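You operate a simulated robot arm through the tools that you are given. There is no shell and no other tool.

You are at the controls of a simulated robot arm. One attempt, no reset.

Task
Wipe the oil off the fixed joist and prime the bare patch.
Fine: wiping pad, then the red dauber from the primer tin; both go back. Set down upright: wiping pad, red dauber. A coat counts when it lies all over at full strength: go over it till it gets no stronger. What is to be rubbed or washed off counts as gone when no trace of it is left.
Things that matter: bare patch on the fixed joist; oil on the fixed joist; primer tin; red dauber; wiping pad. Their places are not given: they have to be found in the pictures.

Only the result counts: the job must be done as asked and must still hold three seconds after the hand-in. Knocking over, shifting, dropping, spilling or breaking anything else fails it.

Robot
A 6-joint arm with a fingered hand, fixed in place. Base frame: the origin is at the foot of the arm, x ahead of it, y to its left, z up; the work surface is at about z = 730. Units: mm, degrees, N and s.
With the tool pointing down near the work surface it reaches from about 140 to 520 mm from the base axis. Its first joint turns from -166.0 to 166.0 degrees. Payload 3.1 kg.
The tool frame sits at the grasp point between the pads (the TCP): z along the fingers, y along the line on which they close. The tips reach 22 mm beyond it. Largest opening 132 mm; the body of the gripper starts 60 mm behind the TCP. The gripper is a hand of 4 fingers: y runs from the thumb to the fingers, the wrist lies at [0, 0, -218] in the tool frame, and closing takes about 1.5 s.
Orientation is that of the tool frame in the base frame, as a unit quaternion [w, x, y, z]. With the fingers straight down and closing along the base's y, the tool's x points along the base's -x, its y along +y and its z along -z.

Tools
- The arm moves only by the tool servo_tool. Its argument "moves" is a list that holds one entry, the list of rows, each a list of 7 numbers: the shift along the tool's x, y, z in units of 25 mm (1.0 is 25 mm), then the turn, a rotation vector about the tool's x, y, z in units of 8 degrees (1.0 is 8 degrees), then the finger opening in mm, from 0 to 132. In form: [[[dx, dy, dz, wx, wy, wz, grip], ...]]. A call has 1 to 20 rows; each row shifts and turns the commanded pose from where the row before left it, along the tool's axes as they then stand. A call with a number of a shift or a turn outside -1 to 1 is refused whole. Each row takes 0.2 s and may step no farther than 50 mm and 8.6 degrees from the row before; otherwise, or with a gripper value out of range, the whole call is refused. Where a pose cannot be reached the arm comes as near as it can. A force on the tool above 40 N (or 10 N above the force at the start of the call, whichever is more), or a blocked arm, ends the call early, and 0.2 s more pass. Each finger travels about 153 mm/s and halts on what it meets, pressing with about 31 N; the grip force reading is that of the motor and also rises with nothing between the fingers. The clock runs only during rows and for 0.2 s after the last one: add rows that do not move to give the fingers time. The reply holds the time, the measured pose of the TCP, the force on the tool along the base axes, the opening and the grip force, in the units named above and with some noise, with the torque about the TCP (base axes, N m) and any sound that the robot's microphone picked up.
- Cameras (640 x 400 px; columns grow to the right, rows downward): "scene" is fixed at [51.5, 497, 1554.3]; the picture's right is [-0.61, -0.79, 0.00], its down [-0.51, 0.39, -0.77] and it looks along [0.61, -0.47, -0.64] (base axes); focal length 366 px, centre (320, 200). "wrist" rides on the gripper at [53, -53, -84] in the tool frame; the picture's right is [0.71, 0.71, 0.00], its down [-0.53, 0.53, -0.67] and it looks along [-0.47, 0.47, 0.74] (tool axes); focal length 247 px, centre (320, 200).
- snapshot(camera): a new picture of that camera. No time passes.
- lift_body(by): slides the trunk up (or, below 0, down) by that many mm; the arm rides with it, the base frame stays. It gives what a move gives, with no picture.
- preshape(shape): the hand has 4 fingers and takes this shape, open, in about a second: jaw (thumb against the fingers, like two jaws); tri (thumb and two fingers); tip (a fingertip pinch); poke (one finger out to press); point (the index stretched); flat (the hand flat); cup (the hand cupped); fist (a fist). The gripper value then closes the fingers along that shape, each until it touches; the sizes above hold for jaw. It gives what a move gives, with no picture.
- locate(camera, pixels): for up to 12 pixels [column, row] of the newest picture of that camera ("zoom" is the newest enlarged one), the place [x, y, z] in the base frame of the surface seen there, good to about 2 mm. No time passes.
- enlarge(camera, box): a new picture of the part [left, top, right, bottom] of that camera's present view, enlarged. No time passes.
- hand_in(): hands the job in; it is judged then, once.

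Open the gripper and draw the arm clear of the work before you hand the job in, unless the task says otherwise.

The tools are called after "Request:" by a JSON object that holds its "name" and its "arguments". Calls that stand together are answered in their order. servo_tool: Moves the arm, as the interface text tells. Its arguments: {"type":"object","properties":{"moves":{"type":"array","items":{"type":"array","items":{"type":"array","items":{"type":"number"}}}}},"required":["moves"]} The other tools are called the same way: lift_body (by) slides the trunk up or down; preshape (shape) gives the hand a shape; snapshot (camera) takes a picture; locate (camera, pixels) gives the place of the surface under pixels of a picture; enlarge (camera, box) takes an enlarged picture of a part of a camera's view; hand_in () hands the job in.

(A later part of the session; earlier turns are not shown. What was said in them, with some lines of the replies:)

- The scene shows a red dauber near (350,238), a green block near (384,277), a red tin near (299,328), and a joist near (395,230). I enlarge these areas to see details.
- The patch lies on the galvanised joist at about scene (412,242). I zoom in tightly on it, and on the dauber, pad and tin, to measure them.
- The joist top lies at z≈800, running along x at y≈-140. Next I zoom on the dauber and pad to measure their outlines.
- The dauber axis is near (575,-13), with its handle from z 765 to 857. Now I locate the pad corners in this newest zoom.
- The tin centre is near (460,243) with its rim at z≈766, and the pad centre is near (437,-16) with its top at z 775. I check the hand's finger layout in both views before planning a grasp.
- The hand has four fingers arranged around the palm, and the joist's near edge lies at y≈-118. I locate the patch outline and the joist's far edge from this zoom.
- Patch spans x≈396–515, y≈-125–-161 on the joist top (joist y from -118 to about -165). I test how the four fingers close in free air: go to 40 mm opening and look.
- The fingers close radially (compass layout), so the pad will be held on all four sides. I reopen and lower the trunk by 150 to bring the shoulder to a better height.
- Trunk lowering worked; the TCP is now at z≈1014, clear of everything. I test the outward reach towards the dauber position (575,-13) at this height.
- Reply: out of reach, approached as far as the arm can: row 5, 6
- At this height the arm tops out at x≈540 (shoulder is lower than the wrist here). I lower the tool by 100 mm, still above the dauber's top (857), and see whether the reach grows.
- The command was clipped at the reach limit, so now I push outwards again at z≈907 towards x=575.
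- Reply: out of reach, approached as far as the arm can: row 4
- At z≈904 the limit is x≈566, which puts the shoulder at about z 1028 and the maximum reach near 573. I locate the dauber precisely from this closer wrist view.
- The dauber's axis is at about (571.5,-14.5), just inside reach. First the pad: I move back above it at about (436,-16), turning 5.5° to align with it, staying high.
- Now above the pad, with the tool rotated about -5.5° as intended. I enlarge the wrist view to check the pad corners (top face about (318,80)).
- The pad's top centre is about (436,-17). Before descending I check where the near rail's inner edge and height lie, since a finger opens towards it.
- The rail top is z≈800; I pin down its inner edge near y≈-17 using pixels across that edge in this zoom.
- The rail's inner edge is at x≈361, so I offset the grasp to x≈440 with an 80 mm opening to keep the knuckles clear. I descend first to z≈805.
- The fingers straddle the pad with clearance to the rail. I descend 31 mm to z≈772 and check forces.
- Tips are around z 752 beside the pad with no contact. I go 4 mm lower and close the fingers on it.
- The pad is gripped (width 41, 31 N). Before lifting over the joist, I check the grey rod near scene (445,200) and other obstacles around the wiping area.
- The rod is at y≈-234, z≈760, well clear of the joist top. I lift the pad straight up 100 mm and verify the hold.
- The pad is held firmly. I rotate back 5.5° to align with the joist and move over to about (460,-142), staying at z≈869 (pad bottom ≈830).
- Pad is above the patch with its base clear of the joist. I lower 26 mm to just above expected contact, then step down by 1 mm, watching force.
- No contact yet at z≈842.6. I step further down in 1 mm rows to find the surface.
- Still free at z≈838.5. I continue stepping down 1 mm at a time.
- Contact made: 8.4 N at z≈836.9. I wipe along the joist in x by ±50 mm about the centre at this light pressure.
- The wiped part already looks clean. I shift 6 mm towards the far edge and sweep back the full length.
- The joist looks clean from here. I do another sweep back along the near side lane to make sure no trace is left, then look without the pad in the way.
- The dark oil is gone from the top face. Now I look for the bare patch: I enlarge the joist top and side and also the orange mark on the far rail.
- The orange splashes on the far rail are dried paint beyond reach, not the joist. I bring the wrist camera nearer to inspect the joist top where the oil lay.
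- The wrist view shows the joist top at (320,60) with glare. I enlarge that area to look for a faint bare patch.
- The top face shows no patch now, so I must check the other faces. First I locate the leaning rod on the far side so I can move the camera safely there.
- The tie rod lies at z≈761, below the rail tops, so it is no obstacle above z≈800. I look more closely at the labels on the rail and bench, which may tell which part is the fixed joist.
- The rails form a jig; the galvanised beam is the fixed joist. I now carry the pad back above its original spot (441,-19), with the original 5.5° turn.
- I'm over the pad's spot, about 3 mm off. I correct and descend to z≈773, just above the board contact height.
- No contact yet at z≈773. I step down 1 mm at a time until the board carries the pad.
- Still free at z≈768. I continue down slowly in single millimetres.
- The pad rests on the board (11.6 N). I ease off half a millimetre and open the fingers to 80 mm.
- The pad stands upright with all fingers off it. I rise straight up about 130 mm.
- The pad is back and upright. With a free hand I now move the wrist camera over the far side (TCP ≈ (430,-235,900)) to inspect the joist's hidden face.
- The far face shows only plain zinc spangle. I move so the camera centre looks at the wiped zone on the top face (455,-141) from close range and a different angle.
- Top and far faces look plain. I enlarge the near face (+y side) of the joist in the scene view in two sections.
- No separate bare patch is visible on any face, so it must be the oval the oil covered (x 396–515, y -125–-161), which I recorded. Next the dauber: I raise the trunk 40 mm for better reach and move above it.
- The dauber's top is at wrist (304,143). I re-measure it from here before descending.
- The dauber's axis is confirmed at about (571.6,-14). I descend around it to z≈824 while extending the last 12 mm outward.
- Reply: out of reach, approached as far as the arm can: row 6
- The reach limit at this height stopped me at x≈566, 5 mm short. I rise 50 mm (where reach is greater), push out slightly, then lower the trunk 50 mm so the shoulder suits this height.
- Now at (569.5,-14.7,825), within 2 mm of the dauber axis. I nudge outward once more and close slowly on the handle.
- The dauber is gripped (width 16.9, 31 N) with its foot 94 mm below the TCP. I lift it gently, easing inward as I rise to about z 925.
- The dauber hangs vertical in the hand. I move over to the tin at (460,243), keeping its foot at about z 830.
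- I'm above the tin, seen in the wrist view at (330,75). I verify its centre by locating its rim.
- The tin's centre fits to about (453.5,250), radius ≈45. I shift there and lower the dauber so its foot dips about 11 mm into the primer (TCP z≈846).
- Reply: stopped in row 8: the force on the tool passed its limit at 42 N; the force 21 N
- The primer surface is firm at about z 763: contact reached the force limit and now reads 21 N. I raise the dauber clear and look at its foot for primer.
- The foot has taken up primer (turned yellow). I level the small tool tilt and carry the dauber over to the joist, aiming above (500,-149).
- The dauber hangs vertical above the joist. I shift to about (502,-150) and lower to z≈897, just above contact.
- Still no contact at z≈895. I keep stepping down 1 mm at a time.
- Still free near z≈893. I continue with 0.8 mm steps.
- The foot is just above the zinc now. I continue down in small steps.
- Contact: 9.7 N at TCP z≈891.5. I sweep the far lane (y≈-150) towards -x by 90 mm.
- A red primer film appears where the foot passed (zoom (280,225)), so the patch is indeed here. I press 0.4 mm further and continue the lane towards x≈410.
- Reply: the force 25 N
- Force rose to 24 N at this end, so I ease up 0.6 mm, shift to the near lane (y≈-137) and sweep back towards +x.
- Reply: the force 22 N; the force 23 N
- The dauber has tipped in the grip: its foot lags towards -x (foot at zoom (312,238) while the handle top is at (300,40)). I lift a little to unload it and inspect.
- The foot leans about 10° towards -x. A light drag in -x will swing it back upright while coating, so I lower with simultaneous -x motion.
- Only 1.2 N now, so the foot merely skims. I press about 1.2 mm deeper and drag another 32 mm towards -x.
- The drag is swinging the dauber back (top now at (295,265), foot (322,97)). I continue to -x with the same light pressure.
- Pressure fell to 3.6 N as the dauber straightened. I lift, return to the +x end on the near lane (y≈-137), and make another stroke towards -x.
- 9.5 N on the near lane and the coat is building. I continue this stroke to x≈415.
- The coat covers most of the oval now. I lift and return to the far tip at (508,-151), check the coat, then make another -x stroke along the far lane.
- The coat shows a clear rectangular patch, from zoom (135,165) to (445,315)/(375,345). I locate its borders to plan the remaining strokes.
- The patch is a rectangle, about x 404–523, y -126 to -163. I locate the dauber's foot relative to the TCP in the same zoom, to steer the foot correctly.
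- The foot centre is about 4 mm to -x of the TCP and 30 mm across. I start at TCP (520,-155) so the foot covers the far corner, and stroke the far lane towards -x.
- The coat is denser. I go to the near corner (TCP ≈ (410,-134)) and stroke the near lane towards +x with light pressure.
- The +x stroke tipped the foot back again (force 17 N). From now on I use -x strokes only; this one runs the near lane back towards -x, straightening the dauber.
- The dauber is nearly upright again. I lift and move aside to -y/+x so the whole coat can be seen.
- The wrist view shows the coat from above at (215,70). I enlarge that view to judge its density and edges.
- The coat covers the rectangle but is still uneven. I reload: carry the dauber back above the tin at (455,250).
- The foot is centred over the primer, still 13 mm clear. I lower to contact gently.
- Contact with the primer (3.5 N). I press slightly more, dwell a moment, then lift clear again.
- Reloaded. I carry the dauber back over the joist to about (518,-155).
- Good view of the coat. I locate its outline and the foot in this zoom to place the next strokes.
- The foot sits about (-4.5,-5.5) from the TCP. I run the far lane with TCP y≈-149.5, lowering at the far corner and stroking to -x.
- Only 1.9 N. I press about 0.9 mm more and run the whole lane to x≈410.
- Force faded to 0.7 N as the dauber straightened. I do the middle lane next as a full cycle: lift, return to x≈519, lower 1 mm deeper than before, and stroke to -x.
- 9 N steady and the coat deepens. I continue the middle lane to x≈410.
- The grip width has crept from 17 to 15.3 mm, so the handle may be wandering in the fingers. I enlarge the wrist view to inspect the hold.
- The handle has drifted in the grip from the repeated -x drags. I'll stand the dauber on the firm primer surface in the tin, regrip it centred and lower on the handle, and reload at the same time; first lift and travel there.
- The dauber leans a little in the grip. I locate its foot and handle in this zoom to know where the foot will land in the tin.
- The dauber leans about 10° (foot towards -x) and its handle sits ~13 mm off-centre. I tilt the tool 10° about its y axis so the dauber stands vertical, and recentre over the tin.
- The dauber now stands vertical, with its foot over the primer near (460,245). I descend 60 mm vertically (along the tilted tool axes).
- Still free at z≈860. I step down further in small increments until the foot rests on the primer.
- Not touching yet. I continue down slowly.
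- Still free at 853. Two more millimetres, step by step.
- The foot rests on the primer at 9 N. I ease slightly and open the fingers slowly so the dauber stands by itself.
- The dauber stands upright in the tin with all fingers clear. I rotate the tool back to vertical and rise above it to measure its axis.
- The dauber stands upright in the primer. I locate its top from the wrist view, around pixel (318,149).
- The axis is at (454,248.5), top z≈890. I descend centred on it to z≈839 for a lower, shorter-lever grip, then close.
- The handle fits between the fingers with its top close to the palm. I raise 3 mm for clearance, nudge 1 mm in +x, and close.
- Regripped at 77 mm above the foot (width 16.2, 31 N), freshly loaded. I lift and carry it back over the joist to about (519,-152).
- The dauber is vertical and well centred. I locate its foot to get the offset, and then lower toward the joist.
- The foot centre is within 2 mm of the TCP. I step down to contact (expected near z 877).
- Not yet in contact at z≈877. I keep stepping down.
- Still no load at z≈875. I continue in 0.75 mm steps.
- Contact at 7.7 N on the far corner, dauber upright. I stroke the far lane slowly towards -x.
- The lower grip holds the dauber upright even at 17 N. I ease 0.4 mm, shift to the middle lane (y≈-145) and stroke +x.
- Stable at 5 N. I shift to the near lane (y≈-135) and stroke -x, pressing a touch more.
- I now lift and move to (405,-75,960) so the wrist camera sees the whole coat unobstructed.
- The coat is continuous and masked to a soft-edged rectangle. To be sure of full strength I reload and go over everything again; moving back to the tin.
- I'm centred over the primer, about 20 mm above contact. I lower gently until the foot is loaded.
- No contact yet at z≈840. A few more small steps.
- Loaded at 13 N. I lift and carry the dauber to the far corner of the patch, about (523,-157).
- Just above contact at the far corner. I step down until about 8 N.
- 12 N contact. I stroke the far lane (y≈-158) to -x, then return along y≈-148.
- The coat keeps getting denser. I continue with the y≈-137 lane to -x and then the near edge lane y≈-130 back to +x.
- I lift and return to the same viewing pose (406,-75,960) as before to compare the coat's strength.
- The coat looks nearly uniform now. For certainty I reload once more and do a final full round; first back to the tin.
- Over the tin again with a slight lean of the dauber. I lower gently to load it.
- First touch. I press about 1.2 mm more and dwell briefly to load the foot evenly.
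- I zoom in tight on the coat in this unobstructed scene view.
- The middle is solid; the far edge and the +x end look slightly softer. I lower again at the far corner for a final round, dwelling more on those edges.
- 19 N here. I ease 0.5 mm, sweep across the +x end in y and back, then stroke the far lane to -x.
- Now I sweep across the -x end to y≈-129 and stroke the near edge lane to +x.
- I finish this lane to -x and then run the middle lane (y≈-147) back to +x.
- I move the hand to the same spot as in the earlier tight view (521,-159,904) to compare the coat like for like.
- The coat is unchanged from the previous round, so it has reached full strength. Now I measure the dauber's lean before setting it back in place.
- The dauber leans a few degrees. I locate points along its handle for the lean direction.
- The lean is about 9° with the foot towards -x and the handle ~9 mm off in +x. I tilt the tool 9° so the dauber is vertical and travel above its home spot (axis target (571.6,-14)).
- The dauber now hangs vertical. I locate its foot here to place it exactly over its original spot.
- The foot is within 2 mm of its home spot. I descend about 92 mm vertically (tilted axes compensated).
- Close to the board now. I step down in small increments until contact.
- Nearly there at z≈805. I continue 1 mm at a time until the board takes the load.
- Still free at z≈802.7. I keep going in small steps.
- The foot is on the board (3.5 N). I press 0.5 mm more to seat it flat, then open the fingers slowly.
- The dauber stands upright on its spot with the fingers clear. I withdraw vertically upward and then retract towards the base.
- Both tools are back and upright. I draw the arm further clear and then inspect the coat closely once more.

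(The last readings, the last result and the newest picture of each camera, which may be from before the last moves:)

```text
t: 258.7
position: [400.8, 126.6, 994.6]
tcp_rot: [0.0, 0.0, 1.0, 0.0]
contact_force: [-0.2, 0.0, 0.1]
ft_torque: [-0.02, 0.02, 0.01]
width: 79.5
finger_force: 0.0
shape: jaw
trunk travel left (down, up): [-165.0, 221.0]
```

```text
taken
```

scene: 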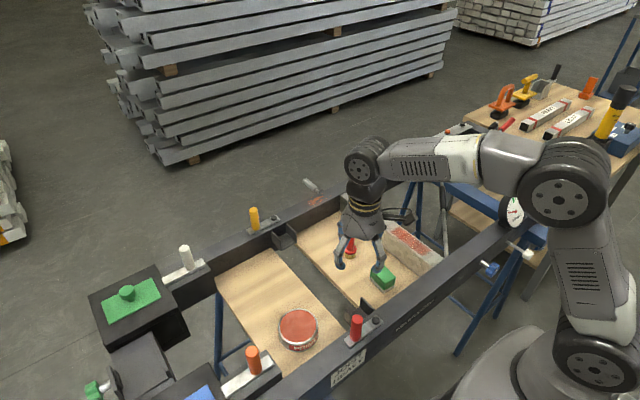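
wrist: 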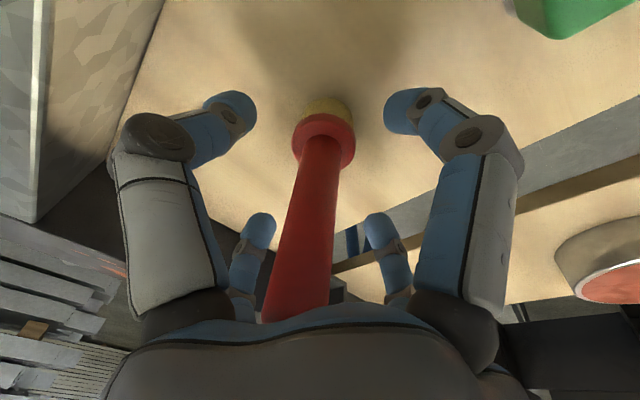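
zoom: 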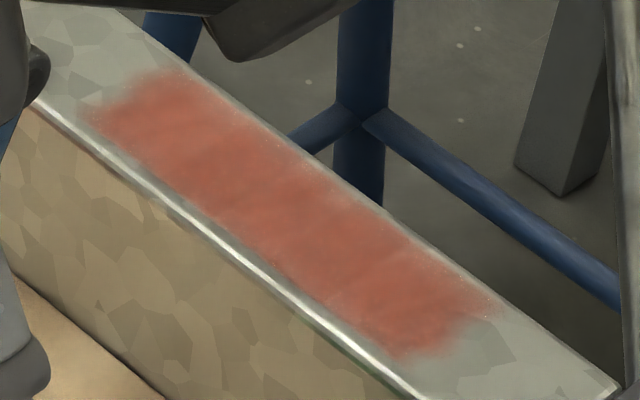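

The coat is solid with only the patch's soft border. I raise the hand further, open it fully, and take a last look at the dauber, pad and tin.

Request:
{"name": "servo_tool", "arguments": {"moves": [[[0.5, 0, -1, 0, 0, 0, 110], [0.5, 0, -1, 0, 0, 0, 120], [0.5, 0, -1, 0, 0, 0, 120], [0.5, 0, -1, 0, 0, 0, 120], [0, 0, 0, 0, 0, 0, 120], [0, 0, 0, 0, 0, 0, 120]]]}}

Request:
{"name": "snapshot", "arguments": {"camera": "scene"}}

Request:
{"name": "enlarge", "arguments": {"camera": "scene", "box": [325, 190, 445, 300]}}

Request:
{"name": "snapshot", "arguments": {"camera": "wrist"}}

```text
t: 260.1
position: [351.4, 126.8, 1095.9]
tcp_rot: [0.0, -0.001, 1.0, 0.0]
contact_force: [-0.3, 0.2, 0.0]
ft_torque: [-0.05, 0.0, 0.01]
width: 119.7
finger_force: 0.0
shape: jaw
trunk travel left (down, up): [-165.0, 221.0]
```

```text
taken
```

scene: 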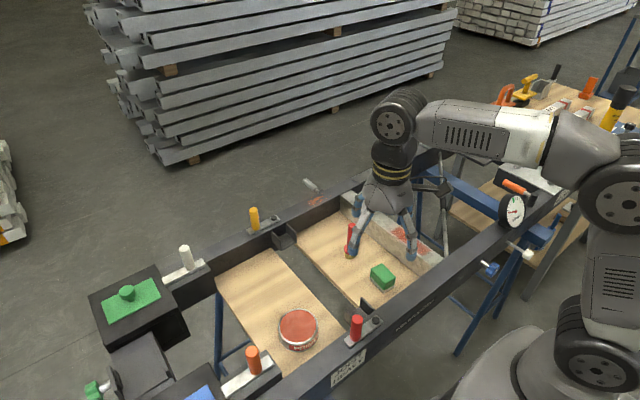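

```text
3.64 times, centred on (385, 245) of scene
```

zoom: 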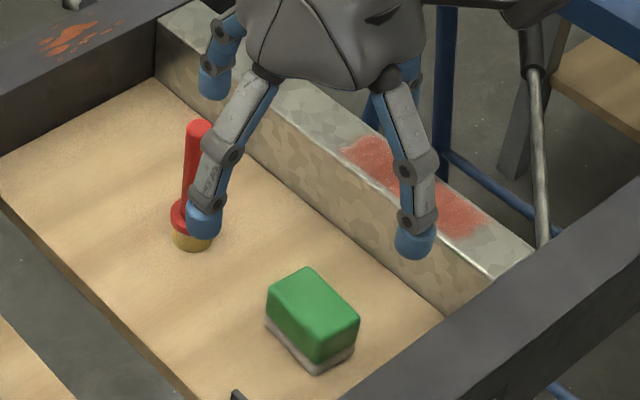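

```text
taken
```

wrist: 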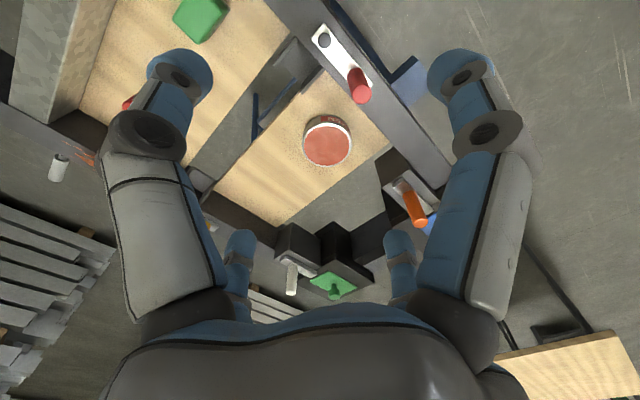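

Everything stands in place. As a last check of the coat, I bring the empty hand over to look straight at the patch with the wrist camera from (415,-70,960).

Request:
{"name": "servo_tool", "arguments": {"moves": [[[-0.32, -0.98, 0.68, 0, 0, 0, 80], [-0.32, -0.98, 0.68, 0, 0, 0, 80], [-0.32, -0.98, 0.68, 0, 0, 0, 80], [-0.32, -0.98, 0.68, 0, 0, 0, 80], [-0.32, -0.98, 0.68, 0, 0, 0, 80], [-0.32, -0.98, 0.68, 0, 0, 0, 80], [-0.32, -0.98, 0.68, 0, 0, 0, 80], [-0.32, -0.98, 0.68, 0, 0, 0, 80], [0, 0, 0, 0, 0, 0, 80], [0, 0, 0, 0, 0, 0, 80]]]}}

Request:
{"name": "snapshot", "arguments": {"camera": "wrist"}}

Request:
{"name": "enlarge", "arguments": {"camera": "wrist", "box": [140, 0, 300, 140]}}

```text
t: 262.3
position: [414.0, -70.7, 961.9]
tcp_rot: [0.0, -0.001, 1.0, -0.001]
contact_force: [0.0, 0.1, 0.8]
ft_torque: [0.0, 0.02, -0.01]
width: 80.6
finger_force: 0.0
shape: jaw
trunk travel left (down, up): [-165.0, 221.0]
```

```text
taken
```

wrist: 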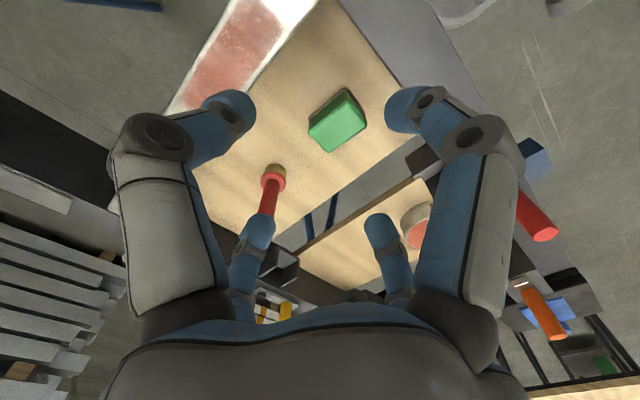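

```text
2.86 times, centred on (220, 70) of wrist
```

zoom: 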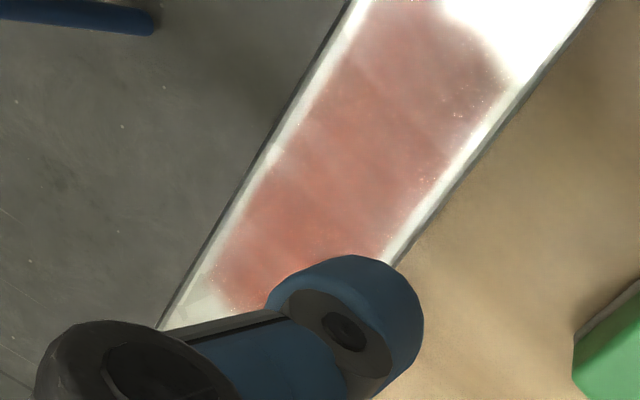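

The coat is uniform and unchanged since the previous round; pad and dauber stand upright, tin undisturbed. I draw the arm back up and clear before handing in.

Request:
{"name": "servo_tool", "arguments": {"moves": [[[0.32, 0.98, -0.68, 0, 0, 0, 100], [0.32, 0.98, -0.68, 0, 0, 0, 120], [0.32, 0.98, -0.68, 0, 0, 0, 120], [0.32, 0.98, -0.68, 0, 0, 0, 120], [0.32, 0.98, -0.68, 0, 0, 0, 120], [0.32, 0.98, -0.68, 0, 0, 0, 120], [0.32, 0.5, -0.68, 0, 0, 0, 120], [0.32, 0, -0.68, 0, 0, 0, 120], [0, 0, 0, 0, 0, 0, 120], [0, 0, 0, 0, 0, 0, 120]]]}}

Request:
{"name": "snapshot", "arguments": {"camera": "scene"}}

```text
t: 264.5
position: [350.1, 91.5, 1095.2]
tcp_rot: [-0.001, 0.0, 1.0, 0.0]
contact_force: [-0.4, -0.1, 0.8]
ft_torque: [-0.03, -0.03, 0.02]
width: 119.6
finger_force: 0.1
shape: jaw
trunk travel left (down, up): [-165.0, 221.0]
```

```text
taken
```

scene: 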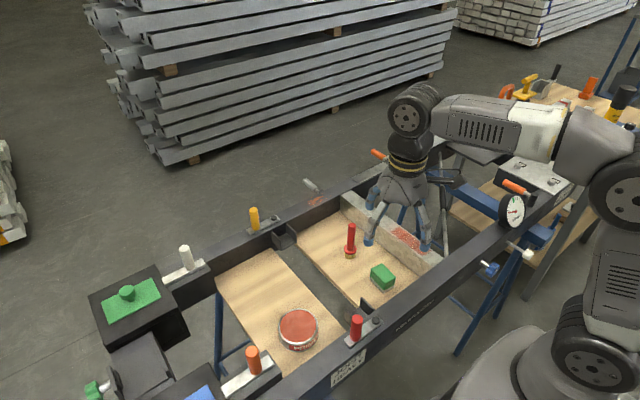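

The scene shows the dauber upright at (350,240), the pad at (383,277), the tin at (299,328), and the primed patch at (410,240), with the hand open and clear. I hand the job in.

Request:
{"name": "hand_in", "arguments": {}}

```text
The job is handed in.
```

I wiped the oil off the fixed joist, primed the bare patch, and handed the job in. The tool only confirmed the hand-in, so I don't know the verdict.

- **Oil:** I wiped the joist top with the pad in four overlapping passes. No trace of oil showed in the scene or wrist views afterwards.
- **Bare patch:** it could not be seen on any face I could view, even after wiping. I primed where the oil had been, and the primer took only inside a rectangle about 120 by 37 mm. I treated that rectangle as the patch.
- **Primer coat:** I loaded the dauber four times and went over the rectangle repeatedly. Close-ups before and after the last round looked the same, so I judged the coat at full strength. It fades over a few millimetres at all four edges, which I took to be the patch's own soft border.
- **Tools:** the pad and the red dauber both stand upright, each within a few millimetres of where it started. Midway I stood the dauber in the tin and gripped it again, because it had begun to tilt in the fingers.

Nothing else was knocked or moved that I could see. The first dip pressed on the primer surface hard enough to trip the 40 N force limit, but the tin looked undisturbed. At hand-in the gripper was open and the arm was clear of the work.
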